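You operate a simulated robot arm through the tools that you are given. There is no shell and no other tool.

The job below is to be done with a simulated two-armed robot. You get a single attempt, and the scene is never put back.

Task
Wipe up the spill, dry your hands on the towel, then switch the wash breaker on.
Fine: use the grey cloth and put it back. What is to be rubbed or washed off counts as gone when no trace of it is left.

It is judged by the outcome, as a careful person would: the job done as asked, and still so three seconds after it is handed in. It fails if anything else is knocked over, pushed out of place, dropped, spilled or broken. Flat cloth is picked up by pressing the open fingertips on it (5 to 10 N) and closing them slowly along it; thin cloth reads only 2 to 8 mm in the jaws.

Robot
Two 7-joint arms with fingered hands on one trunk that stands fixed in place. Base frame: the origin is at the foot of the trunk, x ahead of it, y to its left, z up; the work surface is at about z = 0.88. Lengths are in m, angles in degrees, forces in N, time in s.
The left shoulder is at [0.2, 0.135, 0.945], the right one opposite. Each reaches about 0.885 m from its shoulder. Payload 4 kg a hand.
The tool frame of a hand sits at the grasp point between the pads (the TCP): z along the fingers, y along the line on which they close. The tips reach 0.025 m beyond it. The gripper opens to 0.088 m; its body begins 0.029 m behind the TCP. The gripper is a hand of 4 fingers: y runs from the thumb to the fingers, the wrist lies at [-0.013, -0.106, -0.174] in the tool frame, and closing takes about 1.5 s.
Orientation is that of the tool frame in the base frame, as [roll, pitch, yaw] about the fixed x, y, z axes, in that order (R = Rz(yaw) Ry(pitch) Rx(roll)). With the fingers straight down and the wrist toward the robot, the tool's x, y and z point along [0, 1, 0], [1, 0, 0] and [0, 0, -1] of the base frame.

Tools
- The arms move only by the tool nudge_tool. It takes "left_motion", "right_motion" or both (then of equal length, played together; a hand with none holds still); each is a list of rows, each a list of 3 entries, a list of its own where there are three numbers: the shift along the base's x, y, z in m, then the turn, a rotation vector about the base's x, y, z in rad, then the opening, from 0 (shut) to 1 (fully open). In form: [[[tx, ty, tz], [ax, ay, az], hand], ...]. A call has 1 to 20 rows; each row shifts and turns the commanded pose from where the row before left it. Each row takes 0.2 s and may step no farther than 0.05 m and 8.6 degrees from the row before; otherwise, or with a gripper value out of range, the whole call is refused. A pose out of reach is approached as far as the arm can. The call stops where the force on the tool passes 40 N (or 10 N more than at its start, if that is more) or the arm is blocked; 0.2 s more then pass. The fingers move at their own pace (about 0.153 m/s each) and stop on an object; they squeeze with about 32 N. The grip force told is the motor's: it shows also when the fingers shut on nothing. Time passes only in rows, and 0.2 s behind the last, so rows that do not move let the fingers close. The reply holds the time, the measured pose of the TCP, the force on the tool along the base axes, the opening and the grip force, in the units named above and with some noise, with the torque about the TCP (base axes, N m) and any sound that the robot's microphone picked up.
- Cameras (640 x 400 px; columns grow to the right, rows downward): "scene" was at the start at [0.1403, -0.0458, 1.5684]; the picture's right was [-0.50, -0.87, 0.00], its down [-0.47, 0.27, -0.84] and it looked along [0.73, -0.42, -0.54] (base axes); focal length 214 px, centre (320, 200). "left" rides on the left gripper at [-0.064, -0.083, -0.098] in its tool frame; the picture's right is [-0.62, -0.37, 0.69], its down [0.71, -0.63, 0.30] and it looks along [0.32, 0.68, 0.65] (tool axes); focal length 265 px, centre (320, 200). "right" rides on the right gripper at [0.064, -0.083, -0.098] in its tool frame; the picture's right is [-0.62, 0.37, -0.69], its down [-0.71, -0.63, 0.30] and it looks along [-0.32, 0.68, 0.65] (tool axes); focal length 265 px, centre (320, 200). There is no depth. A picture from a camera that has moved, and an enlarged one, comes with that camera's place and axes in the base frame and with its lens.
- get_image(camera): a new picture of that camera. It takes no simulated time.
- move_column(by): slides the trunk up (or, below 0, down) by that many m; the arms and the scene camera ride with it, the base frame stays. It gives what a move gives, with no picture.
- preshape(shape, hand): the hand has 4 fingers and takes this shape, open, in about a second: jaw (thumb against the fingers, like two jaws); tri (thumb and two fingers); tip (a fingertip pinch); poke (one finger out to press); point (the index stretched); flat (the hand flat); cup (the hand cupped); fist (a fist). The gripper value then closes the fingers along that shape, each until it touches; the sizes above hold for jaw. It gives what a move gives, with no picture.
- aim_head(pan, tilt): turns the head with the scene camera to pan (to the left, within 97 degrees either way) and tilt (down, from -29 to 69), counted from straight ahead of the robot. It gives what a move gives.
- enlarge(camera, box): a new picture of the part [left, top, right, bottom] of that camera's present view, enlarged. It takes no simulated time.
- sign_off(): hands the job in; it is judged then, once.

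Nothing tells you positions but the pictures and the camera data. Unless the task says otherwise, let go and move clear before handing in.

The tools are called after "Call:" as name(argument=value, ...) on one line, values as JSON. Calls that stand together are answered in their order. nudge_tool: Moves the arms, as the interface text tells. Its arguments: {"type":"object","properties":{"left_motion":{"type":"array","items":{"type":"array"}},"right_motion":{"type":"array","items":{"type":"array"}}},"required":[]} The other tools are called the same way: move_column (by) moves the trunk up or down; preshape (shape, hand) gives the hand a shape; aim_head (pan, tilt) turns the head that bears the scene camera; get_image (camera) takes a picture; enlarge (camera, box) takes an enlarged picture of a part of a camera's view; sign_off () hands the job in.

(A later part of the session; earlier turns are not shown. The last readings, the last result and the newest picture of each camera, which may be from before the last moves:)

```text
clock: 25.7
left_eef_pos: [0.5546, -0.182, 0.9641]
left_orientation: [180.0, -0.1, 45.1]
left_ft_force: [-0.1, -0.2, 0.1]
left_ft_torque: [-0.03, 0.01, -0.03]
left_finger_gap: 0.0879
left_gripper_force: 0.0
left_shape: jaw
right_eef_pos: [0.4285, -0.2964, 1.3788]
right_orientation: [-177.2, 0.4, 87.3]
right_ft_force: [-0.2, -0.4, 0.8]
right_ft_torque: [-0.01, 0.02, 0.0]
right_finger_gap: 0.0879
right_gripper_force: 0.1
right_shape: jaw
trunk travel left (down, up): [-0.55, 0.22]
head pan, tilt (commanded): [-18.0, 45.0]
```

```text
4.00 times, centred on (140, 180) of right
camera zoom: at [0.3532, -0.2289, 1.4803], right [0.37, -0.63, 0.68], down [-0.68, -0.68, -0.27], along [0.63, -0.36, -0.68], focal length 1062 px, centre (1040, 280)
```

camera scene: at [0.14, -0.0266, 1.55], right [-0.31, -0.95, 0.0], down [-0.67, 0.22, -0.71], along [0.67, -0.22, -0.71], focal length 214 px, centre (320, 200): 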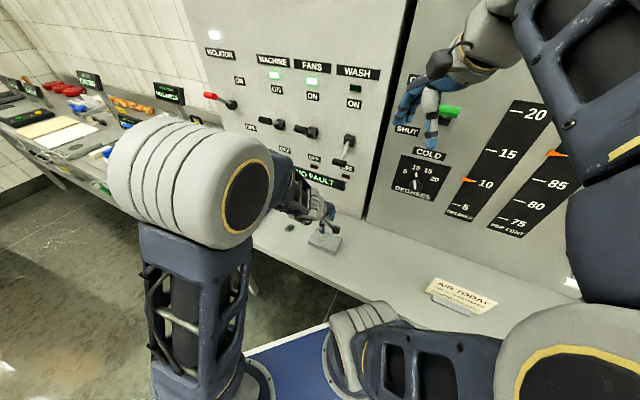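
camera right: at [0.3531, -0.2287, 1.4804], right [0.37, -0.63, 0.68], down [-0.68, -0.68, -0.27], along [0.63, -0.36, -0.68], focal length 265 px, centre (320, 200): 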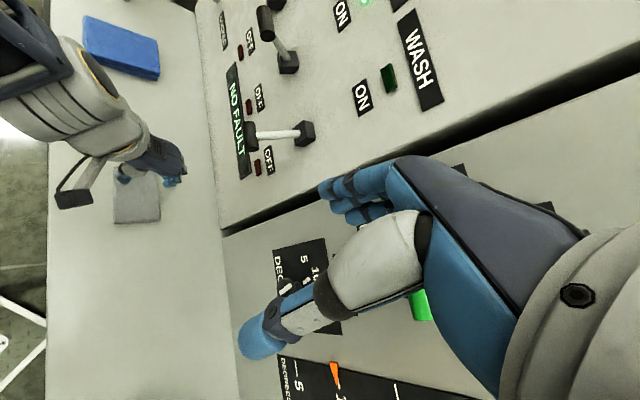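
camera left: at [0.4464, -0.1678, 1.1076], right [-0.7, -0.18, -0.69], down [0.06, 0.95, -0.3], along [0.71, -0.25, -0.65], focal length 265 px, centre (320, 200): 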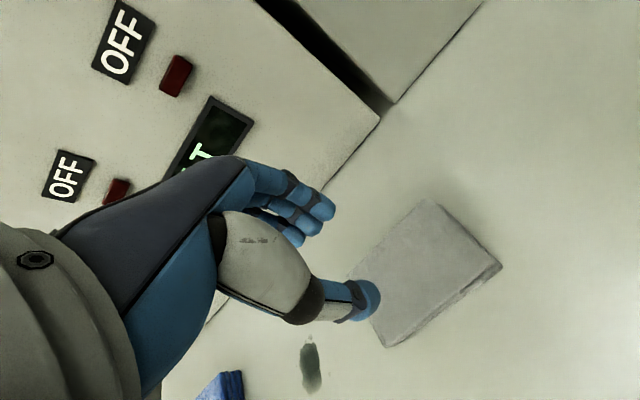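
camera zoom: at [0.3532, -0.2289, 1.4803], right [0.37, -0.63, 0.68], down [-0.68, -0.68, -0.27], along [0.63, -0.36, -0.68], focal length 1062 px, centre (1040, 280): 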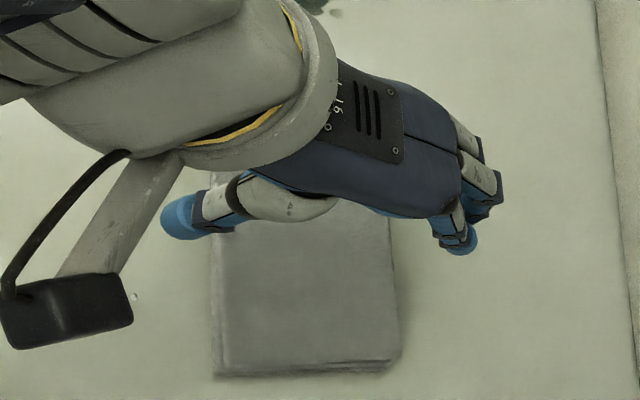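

Thumb and fingers project just outside both long edges of the cloth, evenly on each side. I'll descend so the tips sit beside the cloth, just above the table.

Call:
nudge_tool(left_motion=[[[0, 0, -0.02], [0, 0, 0], 1], [[0, 0, -0.015], [0, 0, 0], 1], [[0, 0, -0.01], [0, 0, 0], 1], [[0, 0, -0.004], [0, 0, 0], 1]])

Call:
enlarge(camera="left", box=[200, 140, 520, 380])

Call:
enlarge(camera="right", box=[80, 130, 200, 230])

```text
clock: 26.7
left_eef_pos: [0.5542, -0.1822, 0.9152]
left_orientation: [-180.0, -0.1, 45.1]
left_ft_force: [-0.1, 0.2, -0.4]
left_ft_torque: [0.03, -0.05, -0.03]
left_finger_gap: 0.0878
left_gripper_force: 0.2
left_shape: jaw
right_eef_pos: [0.4298, -0.2964, 1.3776]
right_orientation: [-177.4, 0.4, 87.2]
right_ft_force: [0.4, -0.3, 0.0]
right_ft_torque: [-0.03, -0.02, -0.02]
right_finger_gap: 0.0879
right_gripper_force: 0.1
right_shape: jaw
trunk travel left (down, up): [-0.55, 0.22]
head pan, tilt (commanded): [-18.0, 45.0]
```

```text
1.67 times, centred on (360, 260) of left
camera zoom: at [0.4498, -0.1686, 1.0131], right [-0.7, -0.18, -0.69], down [0.06, 0.95, -0.3], along [0.71, -0.25, -0.65], focal length 442 px, centre (253, 100)
```

zoom: 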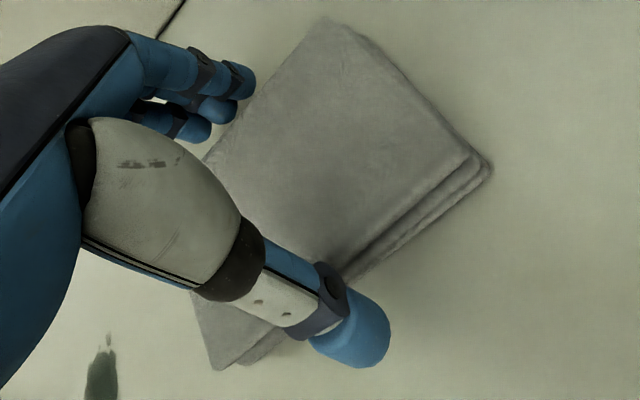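

```text
4.00 times, centred on (140, 180) of right
camera zoom: at [0.3532, -0.2289, 1.4804], right [0.37, -0.63, 0.68], down [-0.68, -0.68, -0.27], along [0.63, -0.36, -0.68], focal length 1062 px, centre (1040, 280)
```

zoom: 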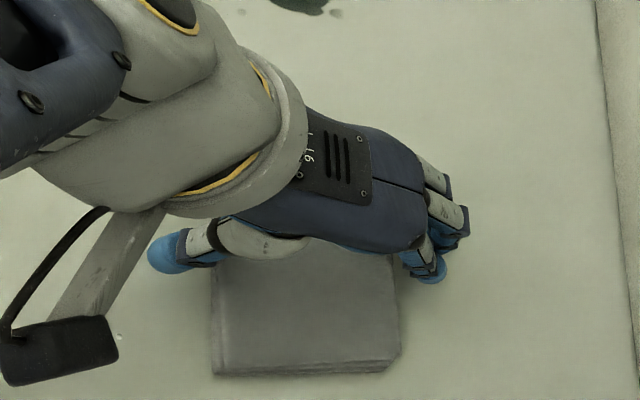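

The hand straddles the cloth. I'll go down another 5 mm and close slowly on its sides.

Call:
nudge_tool(left_motion=[[[0, 0, -0.003], [0, 0, 0], 1], [[0, 0, -0.003], [0, 0, 0], 0.95], [[0, 0, 0], [0, 0, 0], 0.9], [[0, 0, 0], [0, 0, 0], 0.85], [[0, 0, 0], [0, 0, 0], 0.8], [[0, 0, 0], [0, 0, 0], 0.75], [[0, 0, 0], [0, 0, 0], 0.7]])

Call:
enlarge(camera="left", box=[200, 140, 520, 380])

```text
clock: 28.3
left_eef_pos: [0.5538, -0.1821, 0.9101]
left_orientation: [180.0, 0.0, 45.1]
left_ft_force: [0.6, 0.2, 0.2]
left_ft_torque: [0.01, 0.01, 0.01]
left_finger_gap: 0.0637
left_gripper_force: 31.8
left_shape: jaw
right_eef_pos: [0.4289, -0.2975, 1.3779]
right_orientation: [-177.2, 0.4, 87.3]
right_ft_force: [0.7, -0.6, -0.9]
right_ft_torque: [0.01, 0.01, 0.02]
right_finger_gap: 0.0882
right_gripper_force: 0.1
right_shape: jaw
trunk travel left (down, up): [-0.55, 0.22]
head pan, tilt (commanded): [-18.0, 45.0]
```

```text
1.67 times, centred on (360, 260) of left
camera zoom: at [0.45, -0.1687, 1.007], right [-0.7, -0.18, -0.69], down [0.06, 0.95, -0.3], along [0.71, -0.25, -0.65], focal length 442 px, centre (253, 100)
```

zoom: 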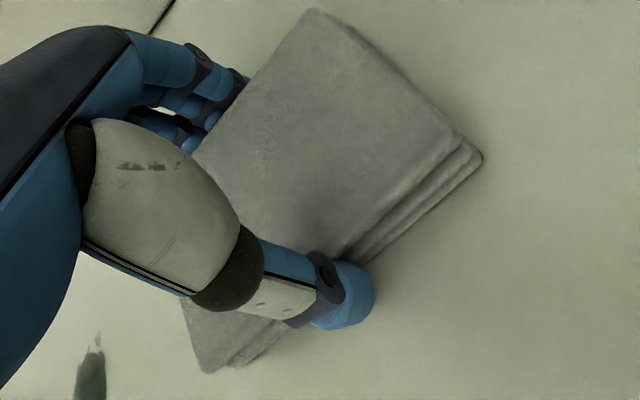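

The jaw stopped on the cloth at 6.4 cm with full grip force, so I'm holding it by its sides. I'll lift a little to confirm.

Call:
nudge_tool(left_motion=[[[0, 0, 0], [0, 0, 0], 0.6], [[0, 0, 0], [0, 0, 0], 0.6], [[0, 0, 0.01], [0, 0, 0], 0.6], [[0, 0, 0.01], [0, 0, 0], 0.6], [[0, 0, 0.01], [0, 0, 0], 0.6]])

Call:
enlarge(camera="left", box=[200, 140, 520, 380])

Call:
enlarge(camera="right", box=[80, 130, 200, 230])

Call:
get_image(camera="scene")

```text
clock: 29.5
left_eef_pos: [0.5546, -0.1817, 0.9393]
left_orientation: [179.9, 0.1, 45.1]
left_ft_force: [0.2, -0.3, -0.4]
left_ft_torque: [0.0, -0.02, 0.04]
left_finger_gap: 0.0638
left_gripper_force: 31.7
left_shape: jaw
right_eef_pos: [0.4294, -0.2962, 1.378]
right_orientation: [-177.3, 0.4, 87.3]
right_ft_force: [0.1, -0.6, 0.3]
right_ft_torque: [0.0, 0.02, 0.02]
right_finger_gap: 0.0881
right_gripper_force: 0.0
right_shape: jaw
trunk travel left (down, up): [-0.55, 0.22]
head pan, tilt (commanded): [-18.0, 45.0]
```

```text
1.67 times, centred on (360, 260) of left
camera zoom: at [0.45, -0.1686, 1.0368], right [-0.7, -0.18, -0.69], down [0.06, 0.95, -0.3], along [0.71, -0.25, -0.65], focal length 442 px, centre (253, 100)
```

zoom: 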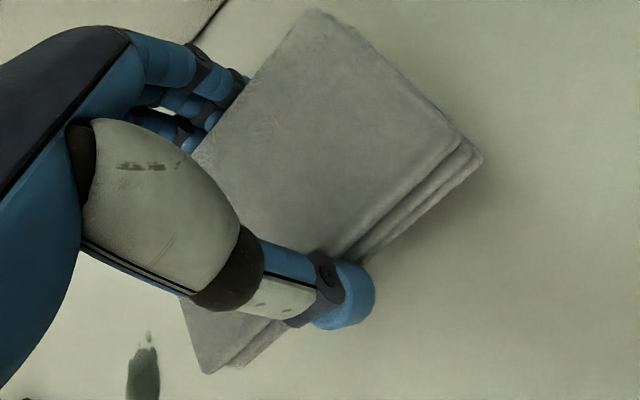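

```text
4.00 times, centred on (140, 180) of right
camera zoom: at [0.3533, -0.229, 1.4803], right [0.37, -0.63, 0.68], down [-0.68, -0.68, -0.27], along [0.63, -0.36, -0.68], focal length 1062 px, centre (1040, 280)
```

zoom: 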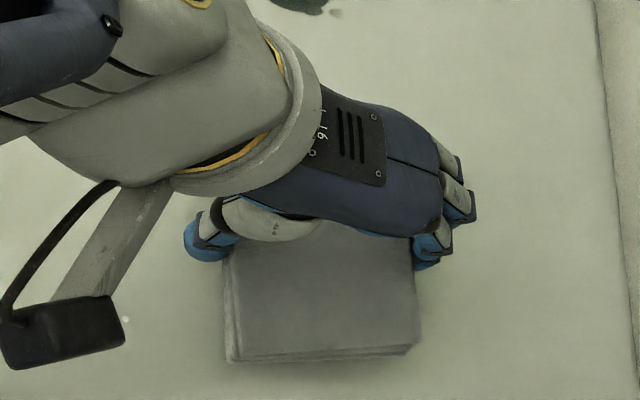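

```text
taken
camera scene: at [0.1402, -0.0268, 1.5499], right [-0.31, -0.95, 0.0], down [-0.67, 0.22, -0.71], along [0.67, -0.22, -0.71], focal length 214 px, centre (320, 200)
```

scene: 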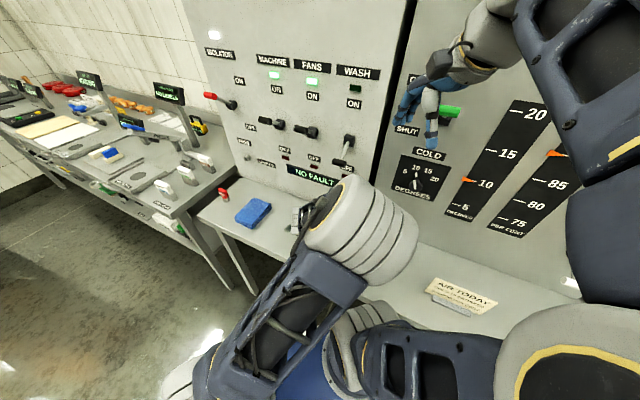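

The cloth is firmly held and came up with the hand. I'll carry it low over the table to the spill and set it down on top.

Call:
nudge_tool(left_motion=[[[0.021, 0.0215, 0], [0, 0, 0], 0.6], [[0.021, 0.0215, 0], [0, 0, 0], 0.6], [[0.021, 0.0215, 0], [0, 0, 0], 0.6], [[0.021, 0.0215, 0], [0, 0, 0], 0.6], [[0.022, 0.0215, 0], [0, 0, 0], 0.6], [[0, 0, -0.015], [0, 0, 0], 0.6], [[0, 0, -0.01], [0, 0, 0], 0.6]])

Call:
get_image(camera="left")

Call:
get_image(camera="scene")

Call:
enlarge(camera="right", box=[60, 30, 240, 180])

```text
clock: 31.1
left_eef_pos: [0.662, -0.0753, 0.9144]
left_orientation: [-180.0, 0.1, 45.2]
left_ft_force: [0.3, 0.0, -0.4]
left_ft_torque: [0.0, -0.03, -0.01]
left_finger_gap: 0.0638
left_gripper_force: 32.0
left_shape: jaw
right_eef_pos: [0.4294, -0.297, 1.3781]
right_orientation: [-177.4, 0.4, 87.2]
right_ft_force: [0.6, 0.5, -0.1]
right_ft_torque: [-0.01, -0.02, -0.01]
right_finger_gap: 0.0878
right_gripper_force: 0.1
right_shape: jaw
trunk travel left (down, up): [-0.55, 0.22]
head pan, tilt (commanded): [-18.0, 45.0]
```

```text
taken
camera left: at [0.557, -0.0603, 1.0125], right [-0.7, -0.18, -0.69], down [0.06, 0.95, -0.3], along [0.71, -0.25, -0.65], focal length 265 px, centre (320, 200)
```

left: 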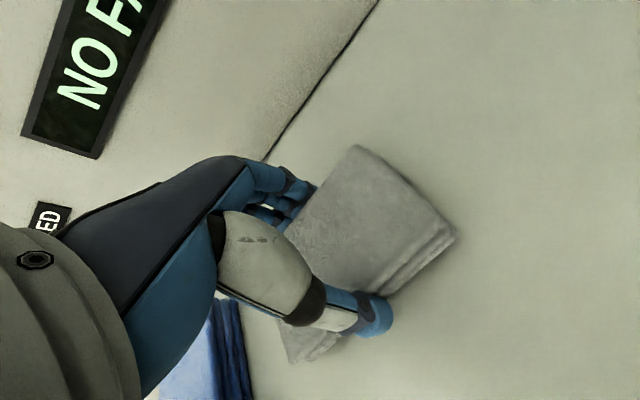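

```text
taken
camera scene: at [0.1401, -0.0267, 1.55], right [-0.31, -0.95, 0.0], down [-0.67, 0.22, -0.71], along [0.67, -0.22, -0.71], focal length 214 px, centre (320, 200)
```

scene: 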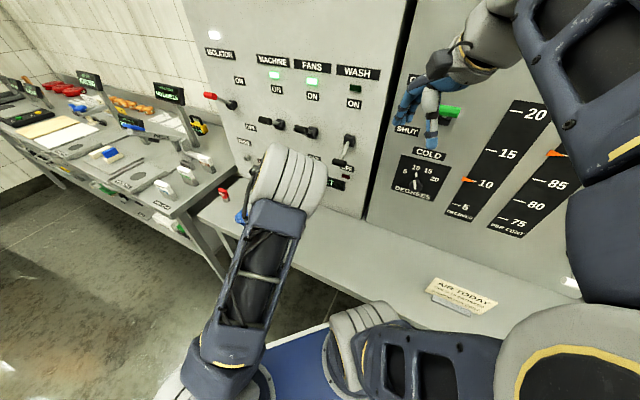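

```text
2.67 times, centred on (150, 105) of right
camera zoom: at [0.3532, -0.2289, 1.4804], right [0.37, -0.63, 0.68], down [-0.68, -0.68, -0.27], along [0.63, -0.36, -0.68], focal length 708 px, centre (773, 453)
```

zoom: 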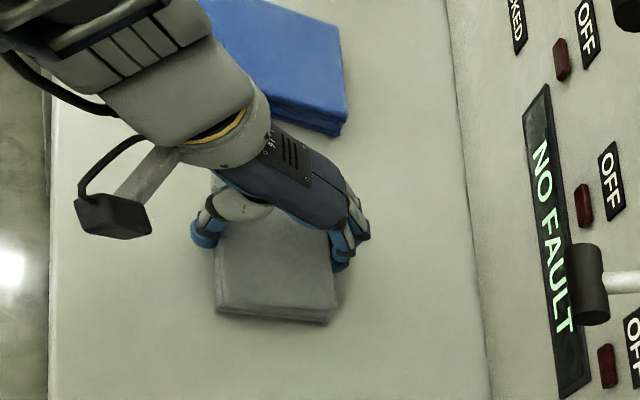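

The cloth is over the spill, clear of the towel. I'll press it down and feel for contact.

Call:
nudge_tool(left_motion=[[[0, 0, -0.003], [0, 0, 0], 0.6], [[0, 0, -0.002], [0, 0, 0], 0.6], [[0, 0, -0.001], [0, 0, 0], 0.6]])

```text
clock: 31.9
left_eef_pos: [0.6619, -0.0753, 0.91]
left_orientation: [180.0, -0.1, 45.2]
left_ft_force: [-1.1, 0.4, 3.7]
left_ft_torque: [0.06, 0.05, 0.01]
left_finger_gap: 0.0636
left_gripper_force: 31.7
left_shape: jaw
right_eef_pos: [0.4296, -0.2957, 1.378]
right_orientation: [-177.3, 0.3, 87.3]
right_ft_force: [-0.3, -0.5, -0.2]
right_ft_torque: [-0.02, 0.03, 0.0]
right_finger_gap: 0.088
right_gripper_force: 0.0
right_shape: jaw
trunk travel left (down, up): [-0.55, 0.22]
head pan, tilt (commanded): [-18.0, 45.0]
```

Contact is light at 3.7 N. I'll press a little harder and rub back and forth along both directions.

Call:
nudge_tool(left_motion=[[[0, 0, -0.001], [0, 0, 0], 0.6], [[0.011, 0.011, 0], [0, 0, 0], 0.6], [[-0.011, -0.011, 0], [0, 0, 0], 0.6], [[-0.011, -0.011, 0], [0, 0, 0], 0.6], [[-0.011, -0.011, 0], [0, 0, 0], 0.6], [[0.011, 0.011, 0], [0, 0, 0], 0.6], [[0.011, 0.011, 0], [0, 0, 0], 0.6], [[0.009, -0.009, 0], [0, 0, 0], 0.6], [[-0.009, 0.009, 0], [0, 0, 0], 0.6], [[-0.009, 0.009, 0], [0, 0, 0], 0.6], [[0.009, -0.009, 0], [0, 0, 0], 0.6]])

Call:
enlarge(camera="left", box=[200, 140, 520, 380])

```text
clock: 34.3
left_eef_pos: [0.6609, -0.0734, 0.9078]
left_orientation: [-179.8, -0.1, 45.2]
left_ft_force: [-3.4, 4.4, 15.5]
left_ft_torque: [0.1, 0.09, 0.01]
left_finger_gap: 0.0608
left_gripper_force: 32.2
left_shape: jaw
right_eef_pos: [0.4299, -0.2967, 1.3787]
right_orientation: [-177.3, 0.4, 87.1]
right_ft_force: [-0.1, 0.2, -0.1]
right_ft_torque: [0.01, 0.02, -0.02]
right_finger_gap: 0.0879
right_gripper_force: 0.1
right_shape: jaw
trunk travel left (down, up): [-0.55, 0.22]
head pan, tilt (commanded): [-18.0, 45.0]
```

```text
1.67 times, centred on (360, 260) of left
camera zoom: at [0.5556, -0.0603, 1.0051], right [-0.7, -0.18, -0.69], down [0.06, 0.95, -0.3], along [0.71, -0.25, -0.65], focal length 442 px, centre (253, 100)
```

zoom: 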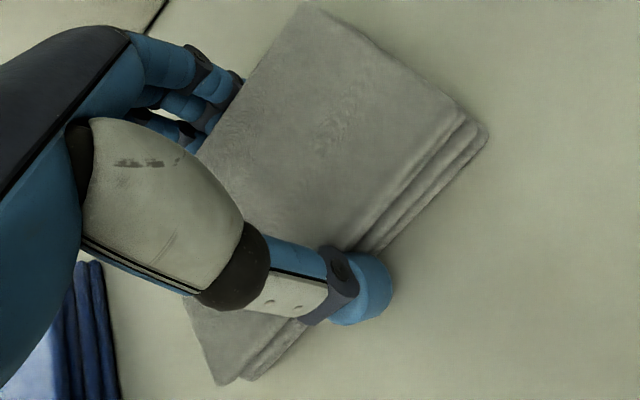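

I've rubbed at about 15 N. I'll lift the cloth and move it aside to check whether the spill is gone.

Call:
nudge_tool(left_motion=[[[0, 0, 0.012], [0, 0, 0], 0.6], [[0, 0, 0.015], [0, 0, 0], 0.6], [[-0.025, -0.025, 0.01], [0, 0, 0], 0.6], [[-0.025, -0.025, 0], [0, 0, 0], 0.6], [[-0.025, -0.025, 0], [0, 0, 0], 0.6]])

Call:
get_image(camera="left")

Call:
enlarge(camera="right", box=[60, 30, 240, 180])

```text
clock: 35.5
left_eef_pos: [0.5844, -0.1499, 0.9445]
left_orientation: [180.0, 0.0, 45.1]
left_ft_force: [-0.3, -0.3, -0.2]
left_ft_torque: [0.0, -0.03, 0.0]
left_finger_gap: 0.0616
left_gripper_force: 32.4
left_shape: jaw
right_eef_pos: [0.4298, -0.295, 1.3789]
right_orientation: [-177.2, 0.4, 87.2]
right_ft_force: [0.0, -0.1, -0.1]
right_ft_torque: [-0.02, -0.01, 0.02]
right_finger_gap: 0.0879
right_gripper_force: 0.1
right_shape: jaw
trunk travel left (down, up): [-0.55, 0.22]
head pan, tilt (commanded): [-18.0, 45.0]
```

```text
taken
camera left: at [0.4801, -0.1361, 1.0422], right [-0.7, -0.18, -0.69], down [0.06, 0.95, -0.3], along [0.71, -0.25, -0.65], focal length 265 px, centre (320, 200)
```

left: 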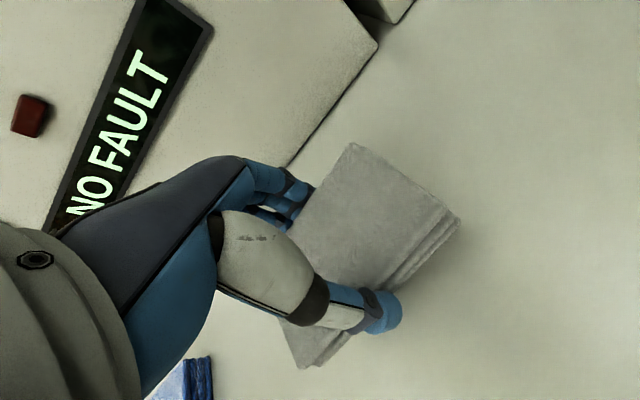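

```text
2.67 times, centred on (150, 105) of right
camera zoom: at [0.3535, -0.2286, 1.4803], right [0.37, -0.63, 0.68], down [-0.68, -0.68, -0.27], along [0.63, -0.36, -0.68], focal length 708 px, centre (773, 453)
```

zoom: 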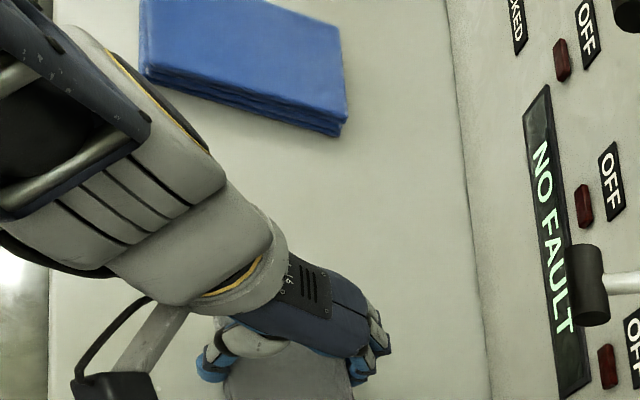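

Call:
nudge_tool(left_motion=[[[-0.015, -0.016, 0], [0, 0, 0], 0.6], [[-0.015, -0.016, 0], [0, 0, 0], 0.6]])

Call:
get_image(camera="left")

Call:
get_image(camera="scene")

Call:
enlarge(camera="right", box=[60, 30, 240, 180])

```text
clock: 36.1
left_eef_pos: [0.555, -0.1812, 0.9446]
left_orientation: [-179.9, -0.1, 45.2]
left_ft_force: [0.5, 0.8, -0.7]
left_ft_torque: [-0.01, 0.0, 0.01]
left_finger_gap: 0.0616
left_gripper_force: 31.5
left_shape: jaw
right_eef_pos: [0.4288, -0.2962, 1.3776]
right_orientation: [-177.2, 0.4, 87.2]
right_ft_force: [0.9, -0.3, 0.0]
right_ft_torque: [-0.04, -0.03, -0.04]
right_finger_gap: 0.088
right_gripper_force: 0.0
right_shape: jaw
trunk travel left (down, up): [-0.55, 0.22]
head pan, tilt (commanded): [-18.0, 45.0]
```

```text
taken
camera left: at [0.4506, -0.1676, 1.0421], right [-0.7, -0.18, -0.69], down [0.06, 0.95, -0.3], along [0.71, -0.25, -0.65], focal length 265 px, centre (320, 200)
```

left: 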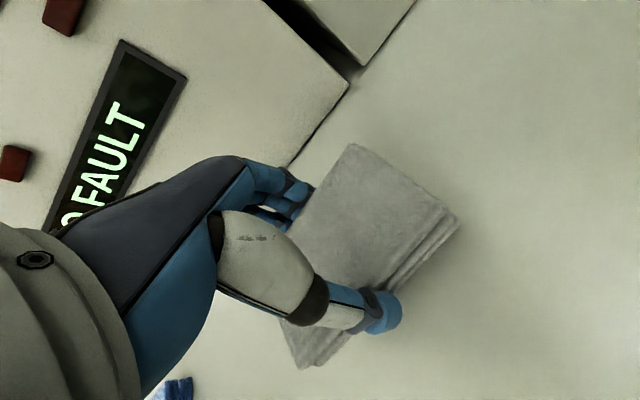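

```text
taken
camera scene: at [0.1403, -0.0266, 1.55], right [-0.31, -0.95, 0.0], down [-0.67, 0.22, -0.71], along [0.67, -0.22, -0.71], focal length 214 px, centre (320, 200)
```

scene: 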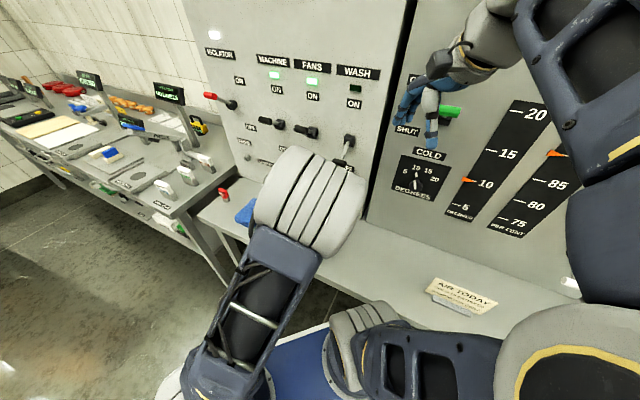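

```text
2.67 times, centred on (150, 105) of right
camera zoom: at [0.3534, -0.2287, 1.4803], right [0.37, -0.63, 0.68], down [-0.68, -0.68, -0.27], along [0.63, -0.36, -0.68], focal length 708 px, centre (773, 453)
```

zoom: 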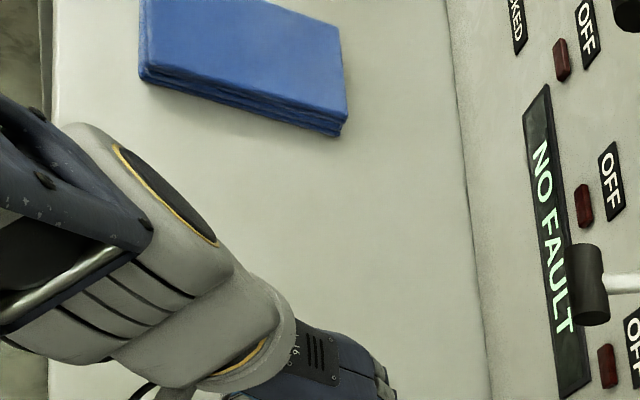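

The area where the spill was looks clean in both views. I'll zoom in for any remaining trace.

Call:
enlarge(camera="left", box=[180, 310, 320, 400])

Call:
enlarge(camera="right", box=[105, 80, 185, 140])

```text
4.44 times, centred on (250, 355) of left
camera zoom: at [0.4506, -0.1676, 1.0421], right [-0.7, -0.18, -0.69], down [0.06, 0.95, -0.3], along [0.71, -0.25, -0.65], focal length 1180 px, centre (631, -489)
```

zoom: 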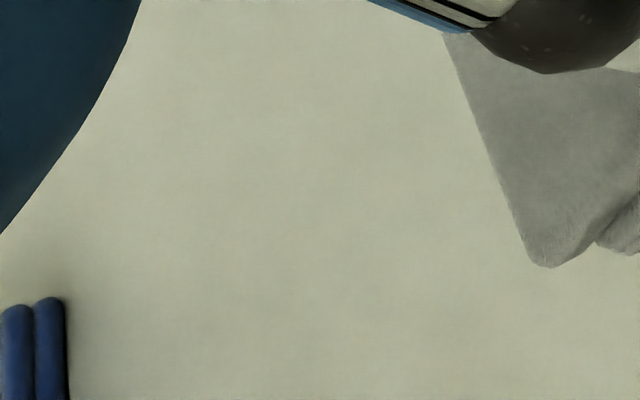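

```text
6.67 times, centred on (145, 110) of right
camera zoom: at [0.3534, -0.2287, 1.4803], right [0.37, -0.63, 0.68], down [-0.68, -0.68, -0.27], along [0.63, -0.36, -0.68], focal length 1769 px, centre (1487, 800)
```

zoom: 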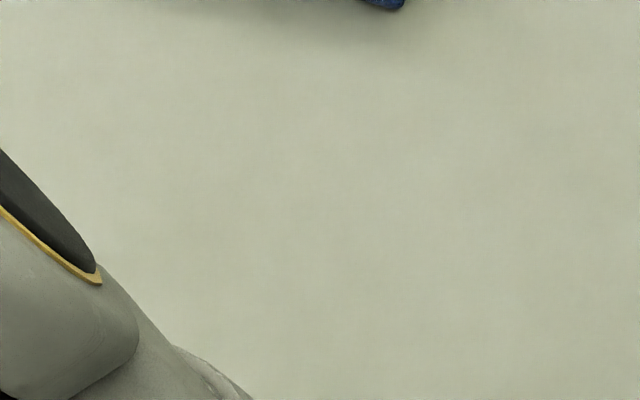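

No trace is left. I'll set the cloth back down exactly where I picked it up.

Call:
nudge_tool(left_motion=[[[-0.001, -0.001, -0.018], [0, 0, 0], 0.6], [[0, 0, -0.01], [0, 0, 0], 0.6], [[0, 0, -0.005], [0, 0, 0], 0.6], [[0, 0, -0.002], [0, 0, 0], 0.6]])

Call:
enlarge(camera="left", box=[200, 140, 520, 380])

```text
clock: 37.1
left_eef_pos: [0.5546, -0.1824, 0.9095]
left_orientation: [180.0, 0.0, 45.2]
left_ft_force: [-1.0, 0.4, -0.3]
left_ft_torque: [0.02, 0.03, -0.01]
left_finger_gap: 0.0616
left_gripper_force: 31.9
left_shape: jaw
right_eef_pos: [0.43, -0.2964, 1.3779]
right_orientation: [-177.3, 0.5, 87.2]
right_ft_force: [-0.4, -0.3, -0.1]
right_ft_torque: [0.02, -0.01, -0.01]
right_finger_gap: 0.088
right_gripper_force: 0.0
right_shape: jaw
trunk travel left (down, up): [-0.55, 0.22]
head pan, tilt (commanded): [-18.0, 45.0]
```

```text
1.67 times, centred on (360, 260) of left
camera zoom: at [0.4499, -0.1688, 1.0072], right [-0.7, -0.18, -0.69], down [0.06, 0.95, -0.3], along [0.71, -0.25, -0.65], focal length 442 px, centre (253, 100)
```

zoom: 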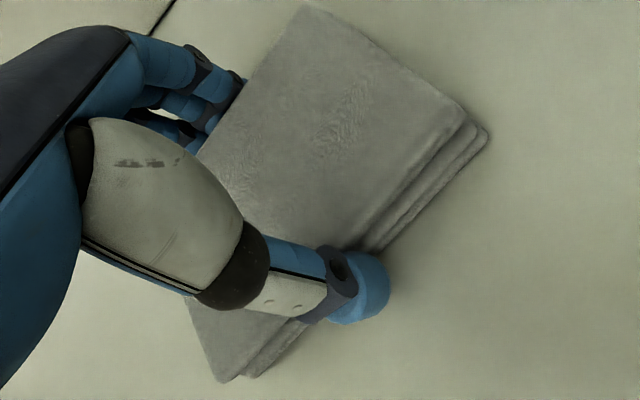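

The cloth turned about 5° in my grip while wiping. I'll rotate the hand back by that amount and shift 3 mm so it lies as it did before, then lower and release.

Call:
nudge_tool(left_motion=[[[0.002, 0.0015, 0], [0, 0, -0.043], 0.6], [[0, 0, 0], [0, 0, -0.043], 0.6], [[0, 0, -0.001], [0, 0, 0], 0.6], [[0, 0, -0.001], [0, 0, 0], 0.6]])

Call:
enlarge(camera="left", box=[200, 140, 520, 380])

```text
clock: 38.1
left_eef_pos: [0.5569, -0.1826, 0.9087]
left_orientation: [179.9, -0.1, 40.2]
left_ft_force: [-0.2, 0.3, 3.5]
left_ft_torque: [-0.02, 0.05, 0.01]
left_finger_gap: 0.0613
left_gripper_force: 32.0
left_shape: jaw
right_eef_pos: [0.4288, -0.2969, 1.3783]
right_orientation: [-177.3, 0.4, 87.2]
right_ft_force: [0.0, 0.6, 0.3]
right_ft_torque: [0.03, 0.02, 0.03]
right_finger_gap: 0.088
right_gripper_force: 0.0
right_shape: jaw
trunk travel left (down, up): [-0.55, 0.22]
head pan, tilt (commanded): [-18.0, 45.0]
```

```text
1.67 times, centred on (360, 260) of left
camera zoom: at [0.4542, -0.1584, 1.0058], right [-0.71, -0.12, -0.69], down [0.14, 0.94, -0.31], along [0.69, -0.31, -0.65], focal length 442 px, centre (253, 100)
```

zoom: 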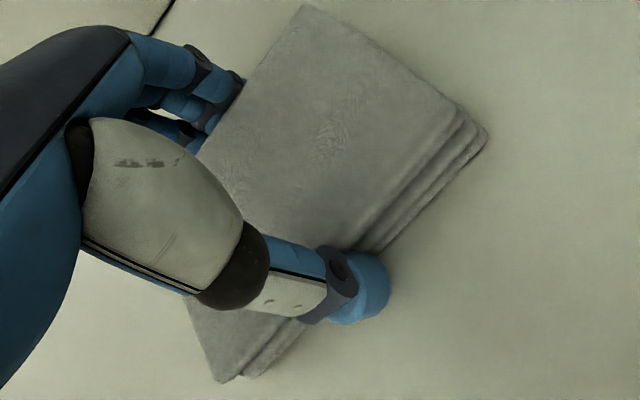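

The cloth touches the table at 3.5 N. I'll open the fingers and lift straight up.

Call:
nudge_tool(left_motion=[[[0, 0, 0], [0, 0, 0], 0.72], [[0, 0, 0], [0, 0, 0], 0.8], [[0, 0, 0.0005], [0, 0, 0], 0.9], [[0, 0, 0], [0, 0, 0], 1], [[0, 0, 0], [0, 0, 0], 1], [[0, 0, 0.01], [0, 0, 0], 1], [[0, 0, 0.02], [0, 0, 0], 1], [[0, 0, 0.03], [0, 0, 0], 1], [[0, 0, 0.04], [0, 0, 0], 1]])

Call:
get_image(camera="left")

Call:
get_image(camera="scene")

Call:
enlarge(camera="right", box=[60, 60, 240, 250])

```text
clock: 40.1
left_eef_pos: [0.5569, -0.1813, 1.0088]
left_orientation: [-179.9, 0.0, 40.3]
left_ft_force: [-1.1, 0.2, 0.4]
left_ft_torque: [-0.01, -0.01, -0.01]
left_finger_gap: 0.0878
left_gripper_force: 0.0
left_shape: jaw
right_eef_pos: [0.4293, -0.2963, 1.3772]
right_orientation: [-177.3, 0.4, 87.2]
right_ft_force: [0.2, -0.6, -0.4]
right_ft_torque: [0.06, 0.0, 0.01]
right_finger_gap: 0.0878
right_gripper_force: 0.0
right_shape: jaw
trunk travel left (down, up): [-0.55, 0.22]
head pan, tilt (commanded): [-18.0, 45.0]
```

```text
taken
camera left: at [0.4538, -0.1583, 1.1057], right [-0.71, -0.12, -0.69], down [0.14, 0.94, -0.3], along [0.69, -0.31, -0.65], focal length 265 px, centre (320, 200)
```

left: 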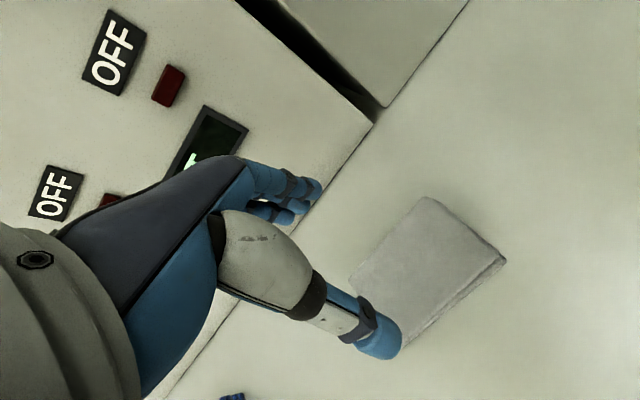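

```text
taken
camera scene: at [0.1402, -0.0271, 1.5499], right [-0.31, -0.95, 0.0], down [-0.67, 0.22, -0.71], along [0.67, -0.22, -0.71], focal length 214 px, centre (320, 200)
```

scene: 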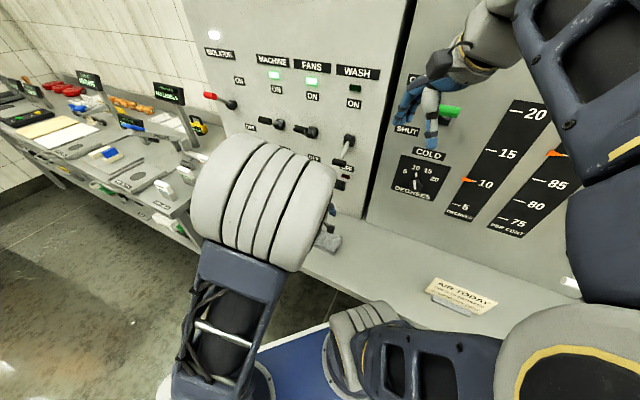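

```text
2.11 times, centred on (150, 155) of right
camera zoom: at [0.3533, -0.2293, 1.4802], right [0.37, -0.63, 0.68], down [-0.68, -0.68, -0.27], along [0.63, -0.36, -0.68], focal length 559 px, centre (678, 295)
```

zoom: 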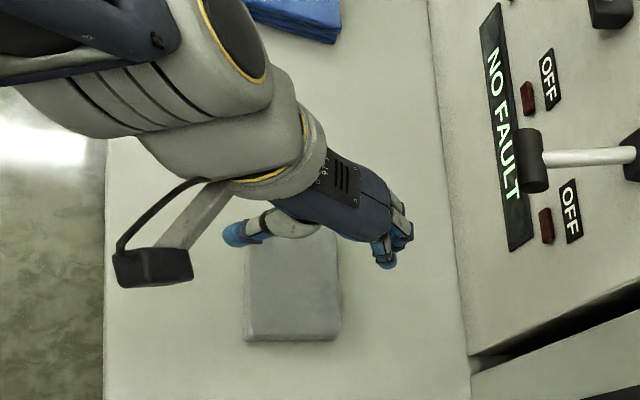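

The cloth is back in its place. Next I'll take the left hand along the table to above the towel to dry it.

Call:
nudge_tool(left_motion=[[[0.0276, 0.0285, 0.002], [0, 0, 0.0105], 1], [[0.0276, 0.0285, 0.002], [0, 0, 0.0105], 1], [[0.0276, 0.0285, 0], [0, 0, 0.0105], 1], [[0.0276, 0.0285, 0], [0, 0, 0.0105], 1], [[0.0276, 0.0285, 0], [0, 0, 0.0105], 0.9], [[0.0276, 0.0285, 0], [0, 0, 0.0105], 0.8], [[0.0276, 0.0285, 0], [0, 0, 0.0105], 0.7], [[0.0276, 0.0285, 0], [0, 0, 0.0105], 0.6]])

Call:
get_image(camera="left")

Call:
get_image(camera="scene")

Call:
get_image(camera="right")

```text
clock: 41.9
left_eef_pos: [0.7784, 0.046, 1.0124]
left_orientation: [-179.9, 0.0, 44.9]
left_ft_force: [-0.6, -1.2, 0.5]
left_ft_torque: [0.01, 0.0, -0.01]
left_finger_gap: 0.0532
left_gripper_force: 0.0
left_shape: jaw
right_eef_pos: [0.4291, -0.2977, 1.3783]
right_orientation: [-177.2, 0.5, 87.2]
right_ft_force: [-0.9, 0.1, 0.1]
right_ft_torque: [-0.03, 0.0, 0.0]
right_finger_gap: 0.088
right_gripper_force: 0.0
right_shape: jaw
trunk travel left (down, up): [-0.55, 0.22]
head pan, tilt (commanded): [-18.0, 45.0]
```

```text
taken
camera left: at [0.6736, 0.0613, 1.1103], right [-0.7, -0.18, -0.69], down [0.06, 0.95, -0.3], along [0.71, -0.25, -0.65], focal length 265 px, centre (320, 200)
```

left: 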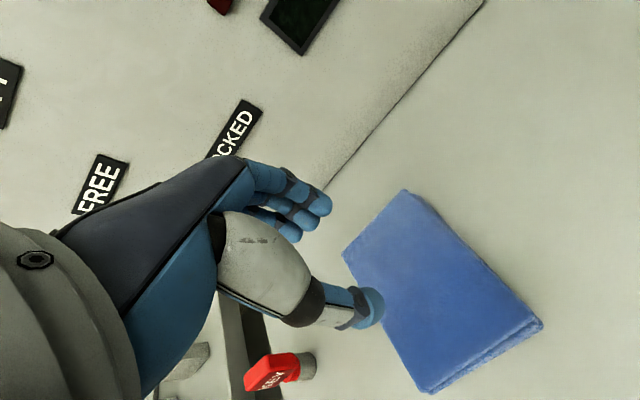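

```text
taken
camera scene: at [0.1399, -0.0271, 1.55], right [-0.31, -0.95, 0.0], down [-0.67, 0.22, -0.71], along [0.67, -0.22, -0.71], focal length 214 px, centre (320, 200)
```

scene: 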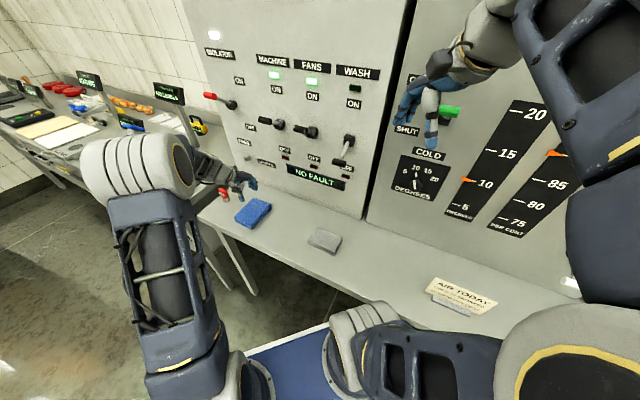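

```text
taken
camera right: at [0.353, -0.2292, 1.4803], right [0.37, -0.63, 0.68], down [-0.68, -0.68, -0.27], along [0.63, -0.36, -0.68], focal length 265 px, centre (320, 200)
```

right: 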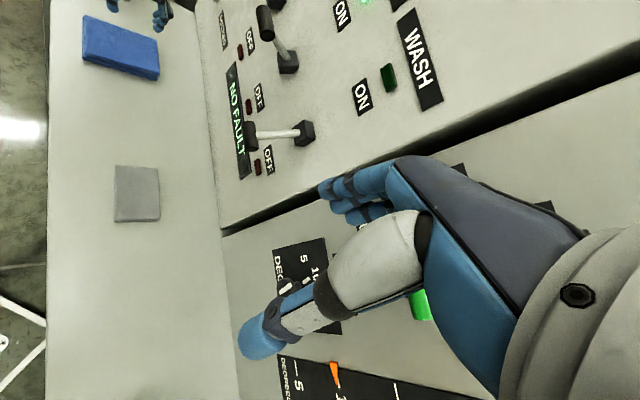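

All three views are clear now. I'll double-check the spill area and the cloth's position before drying.

Call:
enlarge(camera="scene", box=[200, 170, 380, 290])

Call:
enlarge(camera="right", box=[60, 60, 240, 240])

```text
3.33 times, centred on (290, 230) of scene
camera zoom: at [0.1399, -0.0271, 1.55], right [-0.31, -0.95, 0.0], down [-0.67, 0.22, -0.71], along [0.67, -0.22, -0.71], focal length 715 px, centre (420, 100)
```

zoom: 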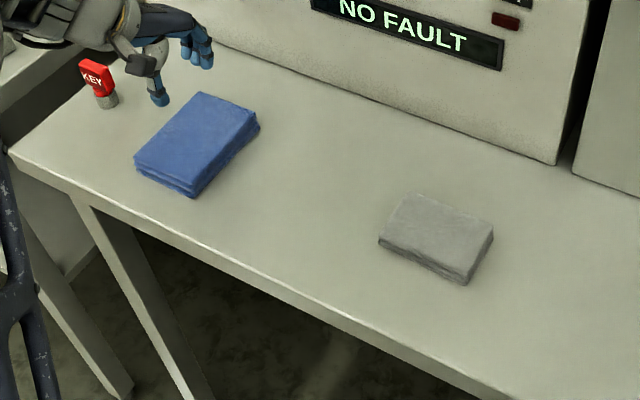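

```text
2.22 times, centred on (150, 150) of right
camera zoom: at [0.353, -0.2292, 1.4803], right [0.37, -0.63, 0.68], down [-0.68, -0.68, -0.27], along [0.63, -0.36, -0.68], focal length 590 px, centre (698, 311)
```

zoom: 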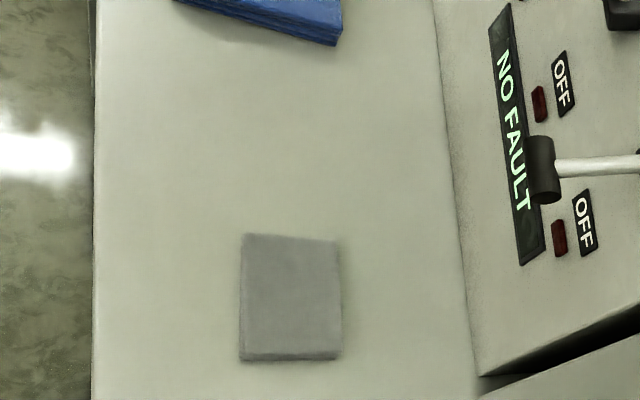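

The spill is gone without a trace, and the cloth sits where it started. I'll bring the left fingertips down onto the middle of the towel.

Call:
nudge_tool(left_motion=[[[-0.006, 0.006, -0.03], [0, 0, 0], 0.6], [[0, 0, -0.03], [0, 0, 0], 0.6], [[0, 0, -0.01], [0, 0, 0], 0.6], [[0, 0, -0.005], [0, 0, 0], 0.6]])

Call:
enlarge(camera="left", box=[200, 140, 520, 380])

```text
clock: 42.9
left_eef_pos: [0.771, 0.0518, 0.9369]
left_orientation: [-179.9, -0.1, 45.0]
left_ft_force: [0.2, -0.1, -0.8]
left_ft_torque: [-0.01, 0.02, 0.02]
left_finger_gap: 0.0532
left_gripper_force: 0.0
left_shape: jaw
right_eef_pos: [0.429, -0.2957, 1.3787]
right_orientation: [-177.3, 0.3, 87.3]
right_ft_force: [-1.0, 0.6, 0.3]
right_ft_torque: [0.02, -0.03, 0.0]
right_finger_gap: 0.0878
right_gripper_force: 0.0
right_shape: jaw
trunk travel left (down, up): [-0.55, 0.22]
head pan, tilt (commanded): [-18.0, 45.0]
```

```text
1.67 times, centred on (360, 260) of left
camera zoom: at [0.667, 0.0668, 1.035], right [-0.7, -0.18, -0.69], down [0.06, 0.95, -0.3], along [0.71, -0.25, -0.65], focal length 442 px, centre (253, 100)
```

zoom: 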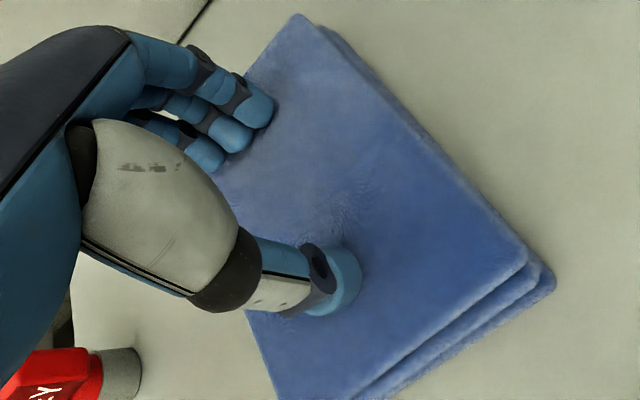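

Call:
nudge_tool(left_motion=[[[-0.008, 0.008, 0], [0, 0, 0], 0.6], [[0, 0, -0.003], [0, 0, 0], 0.6], [[0, 0, -0.002], [0, 0, 0], 0.6], [[0, 0, -0.001], [0, 0, 0], 0.6]])

```text
clock: 43.9
left_eef_pos: [0.7634, 0.06, 0.9349]
left_orientation: [179.7, -0.2, 45.0]
left_ft_force: [-2.1, -1.5, 37.7]
left_ft_torque: [0.04, 0.27, -0.01]
left_finger_gap: 0.0517
left_gripper_force: 0.0
left_shape: jaw
right_eef_pos: [0.4281, -0.2956, 1.3783]
right_orientation: [-177.3, 0.3, 87.2]
right_ft_force: [0.1, -0.5, -0.5]
right_ft_torque: [0.0, -0.04, 0.0]
right_finger_gap: 0.0881
right_gripper_force: 0.0
right_shape: jaw
trunk travel left (down, up): [-0.55, 0.22]
head pan, tilt (commanded): [-18.0, 45.0]
```

The contact came sooner than expected, at 38 N. I'll back off to a light press.

Call:
nudge_tool(left_motion=[[[0, 0, 0.0035], [0, 0, 0], 0.6], [[0, 0, 0], [0, 0, 0], 0.6]])

```text
clock: 44.5
left_eef_pos: [0.7641, 0.0619, 0.9346]
left_orientation: [179.9, 0.0, 45.0]
left_ft_force: [2.2, -0.6, 27.2]
left_ft_torque: [-0.17, -0.04, 0.02]
left_finger_gap: 0.0524
left_gripper_force: 0.0
left_shape: jaw
right_eef_pos: [0.4276, -0.2957, 1.3782]
right_orientation: [-177.3, 0.5, 87.2]
right_ft_force: [0.1, 0.8, -1.1]
right_ft_torque: [-0.01, -0.01, -0.01]
right_finger_gap: 0.0877
right_gripper_force: 0.0
right_shape: jaw
trunk travel left (down, up): [-0.55, 0.22]
head pan, tilt (commanded): [-18.0, 45.0]
```

Call:
nudge_tool(left_motion=[[[0, 0, 0.002], [0, 0, 0], 0.6], [[0, 0, 0], [0, 0, 0], 0.6]])

Call:
enlarge(camera="left", box=[200, 140, 520, 380])

```text
clock: 45.1
left_eef_pos: [0.7623, 0.0621, 0.9353]
left_orientation: [-179.9, 0.1, 45.0]
left_ft_force: [1.2, -0.4, 11.0]
left_ft_torque: [-0.2, -0.21, 0.02]
left_finger_gap: 0.0532
left_gripper_force: 0.1
left_shape: jaw
right_eef_pos: [0.4291, -0.2969, 1.3779]
right_orientation: [-177.3, 0.4, 87.2]
right_ft_force: [-0.1, 0.2, -0.2]
right_ft_torque: [0.03, -0.01, -0.02]
right_finger_gap: 0.0881
right_gripper_force: 0.1
right_shape: jaw
trunk travel left (down, up): [-0.55, 0.22]
head pan, tilt (commanded): [-18.0, 45.0]
```

```text
1.67 times, centred on (360, 260) of left
camera zoom: at [0.6588, 0.0755, 1.0336], right [-0.7, -0.18, -0.69], down [0.06, 0.95, -0.3], along [0.71, -0.25, -0.66], focal length 442 px, centre (253, 100)
```

zoom: 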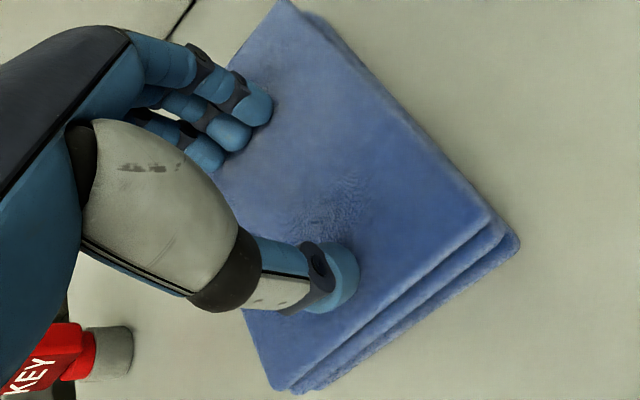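

The fingers are pressed lightly on the towel at 11 N. I'll rub them on it by closing and opening slowly several times, which balances the drag so the towel stays put.

Call:
nudge_tool(left_motion=[[[0, 0, 0.0002], [0, 0, 0], 0.55], [[0, 0, 0], [0, 0, 0], 0.48], [[0, 0, 0], [0, 0, 0], 0.4], [[0, 0, 0], [0, 0, 0], 0.32], [[0, 0, 0], [0, 0, 0], 0.25], [[0, 0, 0], [0, 0, 0], 0.32], [[0, 0, 0], [0, 0, 0], 0.4], [[0, 0, 0], [0, 0, 0], 0.48], [[0, 0, 0], [0, 0, 0], 0.55], [[0, 0, 0], [0, 0, 0], 0.6]])

Call:
enlarge(camera="left", box=[200, 140, 520, 380])

```text
clock: 47.3
left_eef_pos: [0.7646, 0.0607, 0.9373]
left_orientation: [180.0, 0.0, 45.0]
left_ft_force: [0.2, 0.9, -0.5]
left_ft_torque: [0.01, 0.02, 0.02]
left_finger_gap: 0.0525
left_gripper_force: 0.0
left_shape: jaw
right_eef_pos: [0.4289, -0.2962, 1.3778]
right_orientation: [-177.3, 0.4, 87.1]
right_ft_force: [-0.9, 0.5, -1.0]
right_ft_torque: [0.0, 0.0, 0.0]
right_finger_gap: 0.0876
right_gripper_force: 0.0
right_shape: jaw
trunk travel left (down, up): [-0.55, 0.22]
head pan, tilt (commanded): [-18.0, 45.0]
```

```text
1.67 times, centred on (360, 260) of left
camera zoom: at [0.6593, 0.0752, 1.0344], right [-0.7, -0.18, -0.69], down [0.06, 0.95, -0.3], along [0.71, -0.25, -0.65], focal length 442 px, centre (253, 100)
```

zoom: 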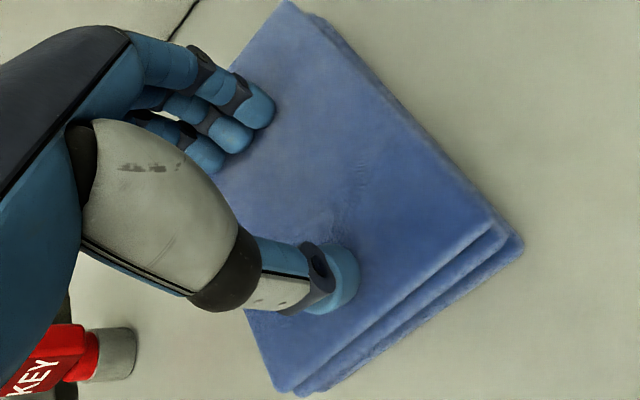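

Contact has been lost after the last small raise; the towel hasn't moved. I'll press again by 2.5 mm and rub more.

Call:
nudge_tool(left_motion=[[[0, 0, -0.0015], [0, 0, 0], 0.6], [[0, 0, -0.001], [0, 0, 0], 0.6], [[0, 0, 0], [0, 0, 0], 0.6]])

```text
clock: 48.1
left_eef_pos: [0.7637, 0.0608, 0.9352]
left_orientation: [179.9, -0.1, 44.9]
left_ft_force: [-0.6, -0.8, 15.2]
left_ft_torque: [-0.11, -0.08, -0.04]
left_finger_gap: 0.0522
left_gripper_force: 0.1
left_shape: jaw
right_eef_pos: [0.4292, -0.2954, 1.3785]
right_orientation: [-177.3, 0.4, 87.2]
right_ft_force: [0.3, -0.7, 1.2]
right_ft_torque: [0.03, 0.0, 0.01]
right_finger_gap: 0.0878
right_gripper_force: 0.0
right_shape: jaw
trunk travel left (down, up): [-0.55, 0.22]
head pan, tilt (commanded): [-18.0, 45.0]
```

Call:
nudge_tool(left_motion=[[[0, 0, 0], [0, 0, 0], 0.52], [[0, 0, 0], [0, 0, 0], 0.44], [[0, 0, 0], [0, 0, 0], 0.36], [[0, 0, 0], [0, 0, 0], 0.28], [[0, 0, 0], [0, 0, 0], 0.22], [[0, 0, 0], [0, 0, 0], 0.28], [[0, 0, 0], [0, 0, 0], 0.36], [[0, 0, 0], [0, 0, 0], 0.44], [[0, 0, 0], [0, 0, 0], 0.52], [[0, 0, 0], [0, 0, 0], 0.6], [[0, 0, 0], [0, 0, 0], 0.52], [[0, 0, 0], [0, 0, 0], 0.44], [[0, 0, 0], [0, 0, 0], 0.36], [[0, 0, 0], [0, 0, 0], 0.28], [[0, 0, 0], [0, 0, 0], 0.22]])

Call:
enlarge(camera="left", box=[200, 140, 520, 380])

```text
clock: 51.3
left_eef_pos: [0.7644, 0.0608, 0.9344]
left_orientation: [-180.0, 0.0, 45.0]
left_ft_force: [3.0, -2.5, 11.5]
left_ft_torque: [-0.14, -0.09, 0.04]
left_finger_gap: 0.008
left_gripper_force: 32.0
left_shape: jaw
right_eef_pos: [0.4284, -0.2964, 1.3774]
right_orientation: [-177.3, 0.4, 87.2]
right_ft_force: [-0.4, -0.3, 0.4]
right_ft_torque: [0.01, -0.02, 0.01]
right_finger_gap: 0.088
right_gripper_force: 0.0
right_shape: jaw
trunk travel left (down, up): [-0.55, 0.22]
head pan, tilt (commanded): [-18.0, 45.0]
```

```text
1.67 times, centred on (360, 260) of left
camera zoom: at [0.6594, 0.0749, 1.0318], right [-0.7, -0.18, -0.69], down [0.06, 0.95, -0.3], along [0.71, -0.25, -0.65], focal length 442 px, centre (253, 100)
```

zoom: 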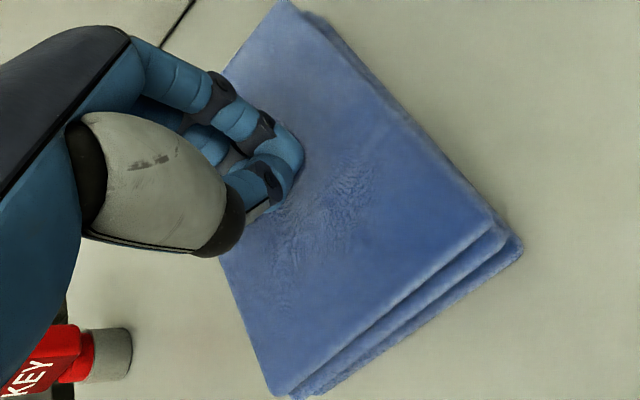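

The fingers have pinched a fold of the towel (8 mm reading), which dries the pads well. I'll hold it for a second, then open gently so the towel settles in place before I lift.

Call:
nudge_tool(left_motion=[[[0, 0, 0], [0, 0, 0], 0.22], [[0, 0, 0], [0, 0, 0], 0.22], [[0, 0, 0], [0, 0, 0], 0.22], [[0, 0, 0], [0, 0, 0], 0.22], [[0, 0, 0], [0, 0, 0], 0.3], [[0, 0, 0], [0, 0, 0], 0.4], [[0, 0, 0], [0, 0, 0], 0.5], [[0, 0, 0], [0, 0, 0], 0.6], [[0, 0, 0], [0, 0, 0], 0.6]])

Call:
enlarge(camera="left", box=[200, 140, 520, 380])

```text
clock: 53.3
left_eef_pos: [0.7638, 0.0605, 0.9358]
left_orientation: [179.9, -0.1, 45.0]
left_ft_force: [0.9, -0.8, 23.4]
left_ft_torque: [-0.06, 0.06, -0.01]
left_finger_gap: 0.0451
left_gripper_force: 0.0
left_shape: jaw
right_eef_pos: [0.4288, -0.2954, 1.3788]
right_orientation: [-177.3, 0.4, 87.3]
right_ft_force: [0.0, -0.6, 0.1]
right_ft_torque: [0.03, -0.04, 0.01]
right_finger_gap: 0.0879
right_gripper_force: 0.1
right_shape: jaw
trunk travel left (down, up): [-0.55, 0.22]
head pan, tilt (commanded): [-18.0, 45.0]
```

```text
1.67 times, centred on (360, 260) of left
camera zoom: at [0.6594, 0.0747, 1.0331], right [-0.7, -0.18, -0.69], down [0.06, 0.95, -0.3], along [0.71, -0.25, -0.65], focal length 442 px, centre (253, 100)
```

zoom: 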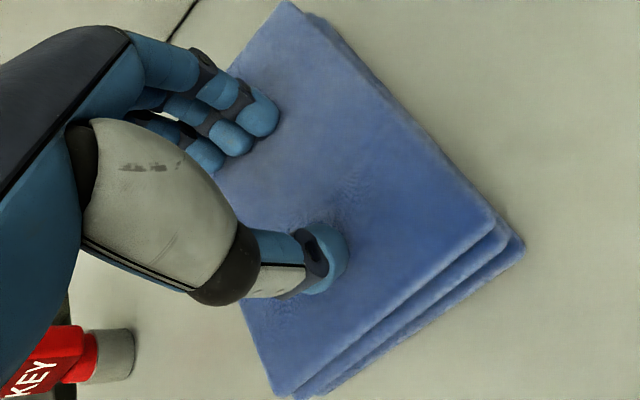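

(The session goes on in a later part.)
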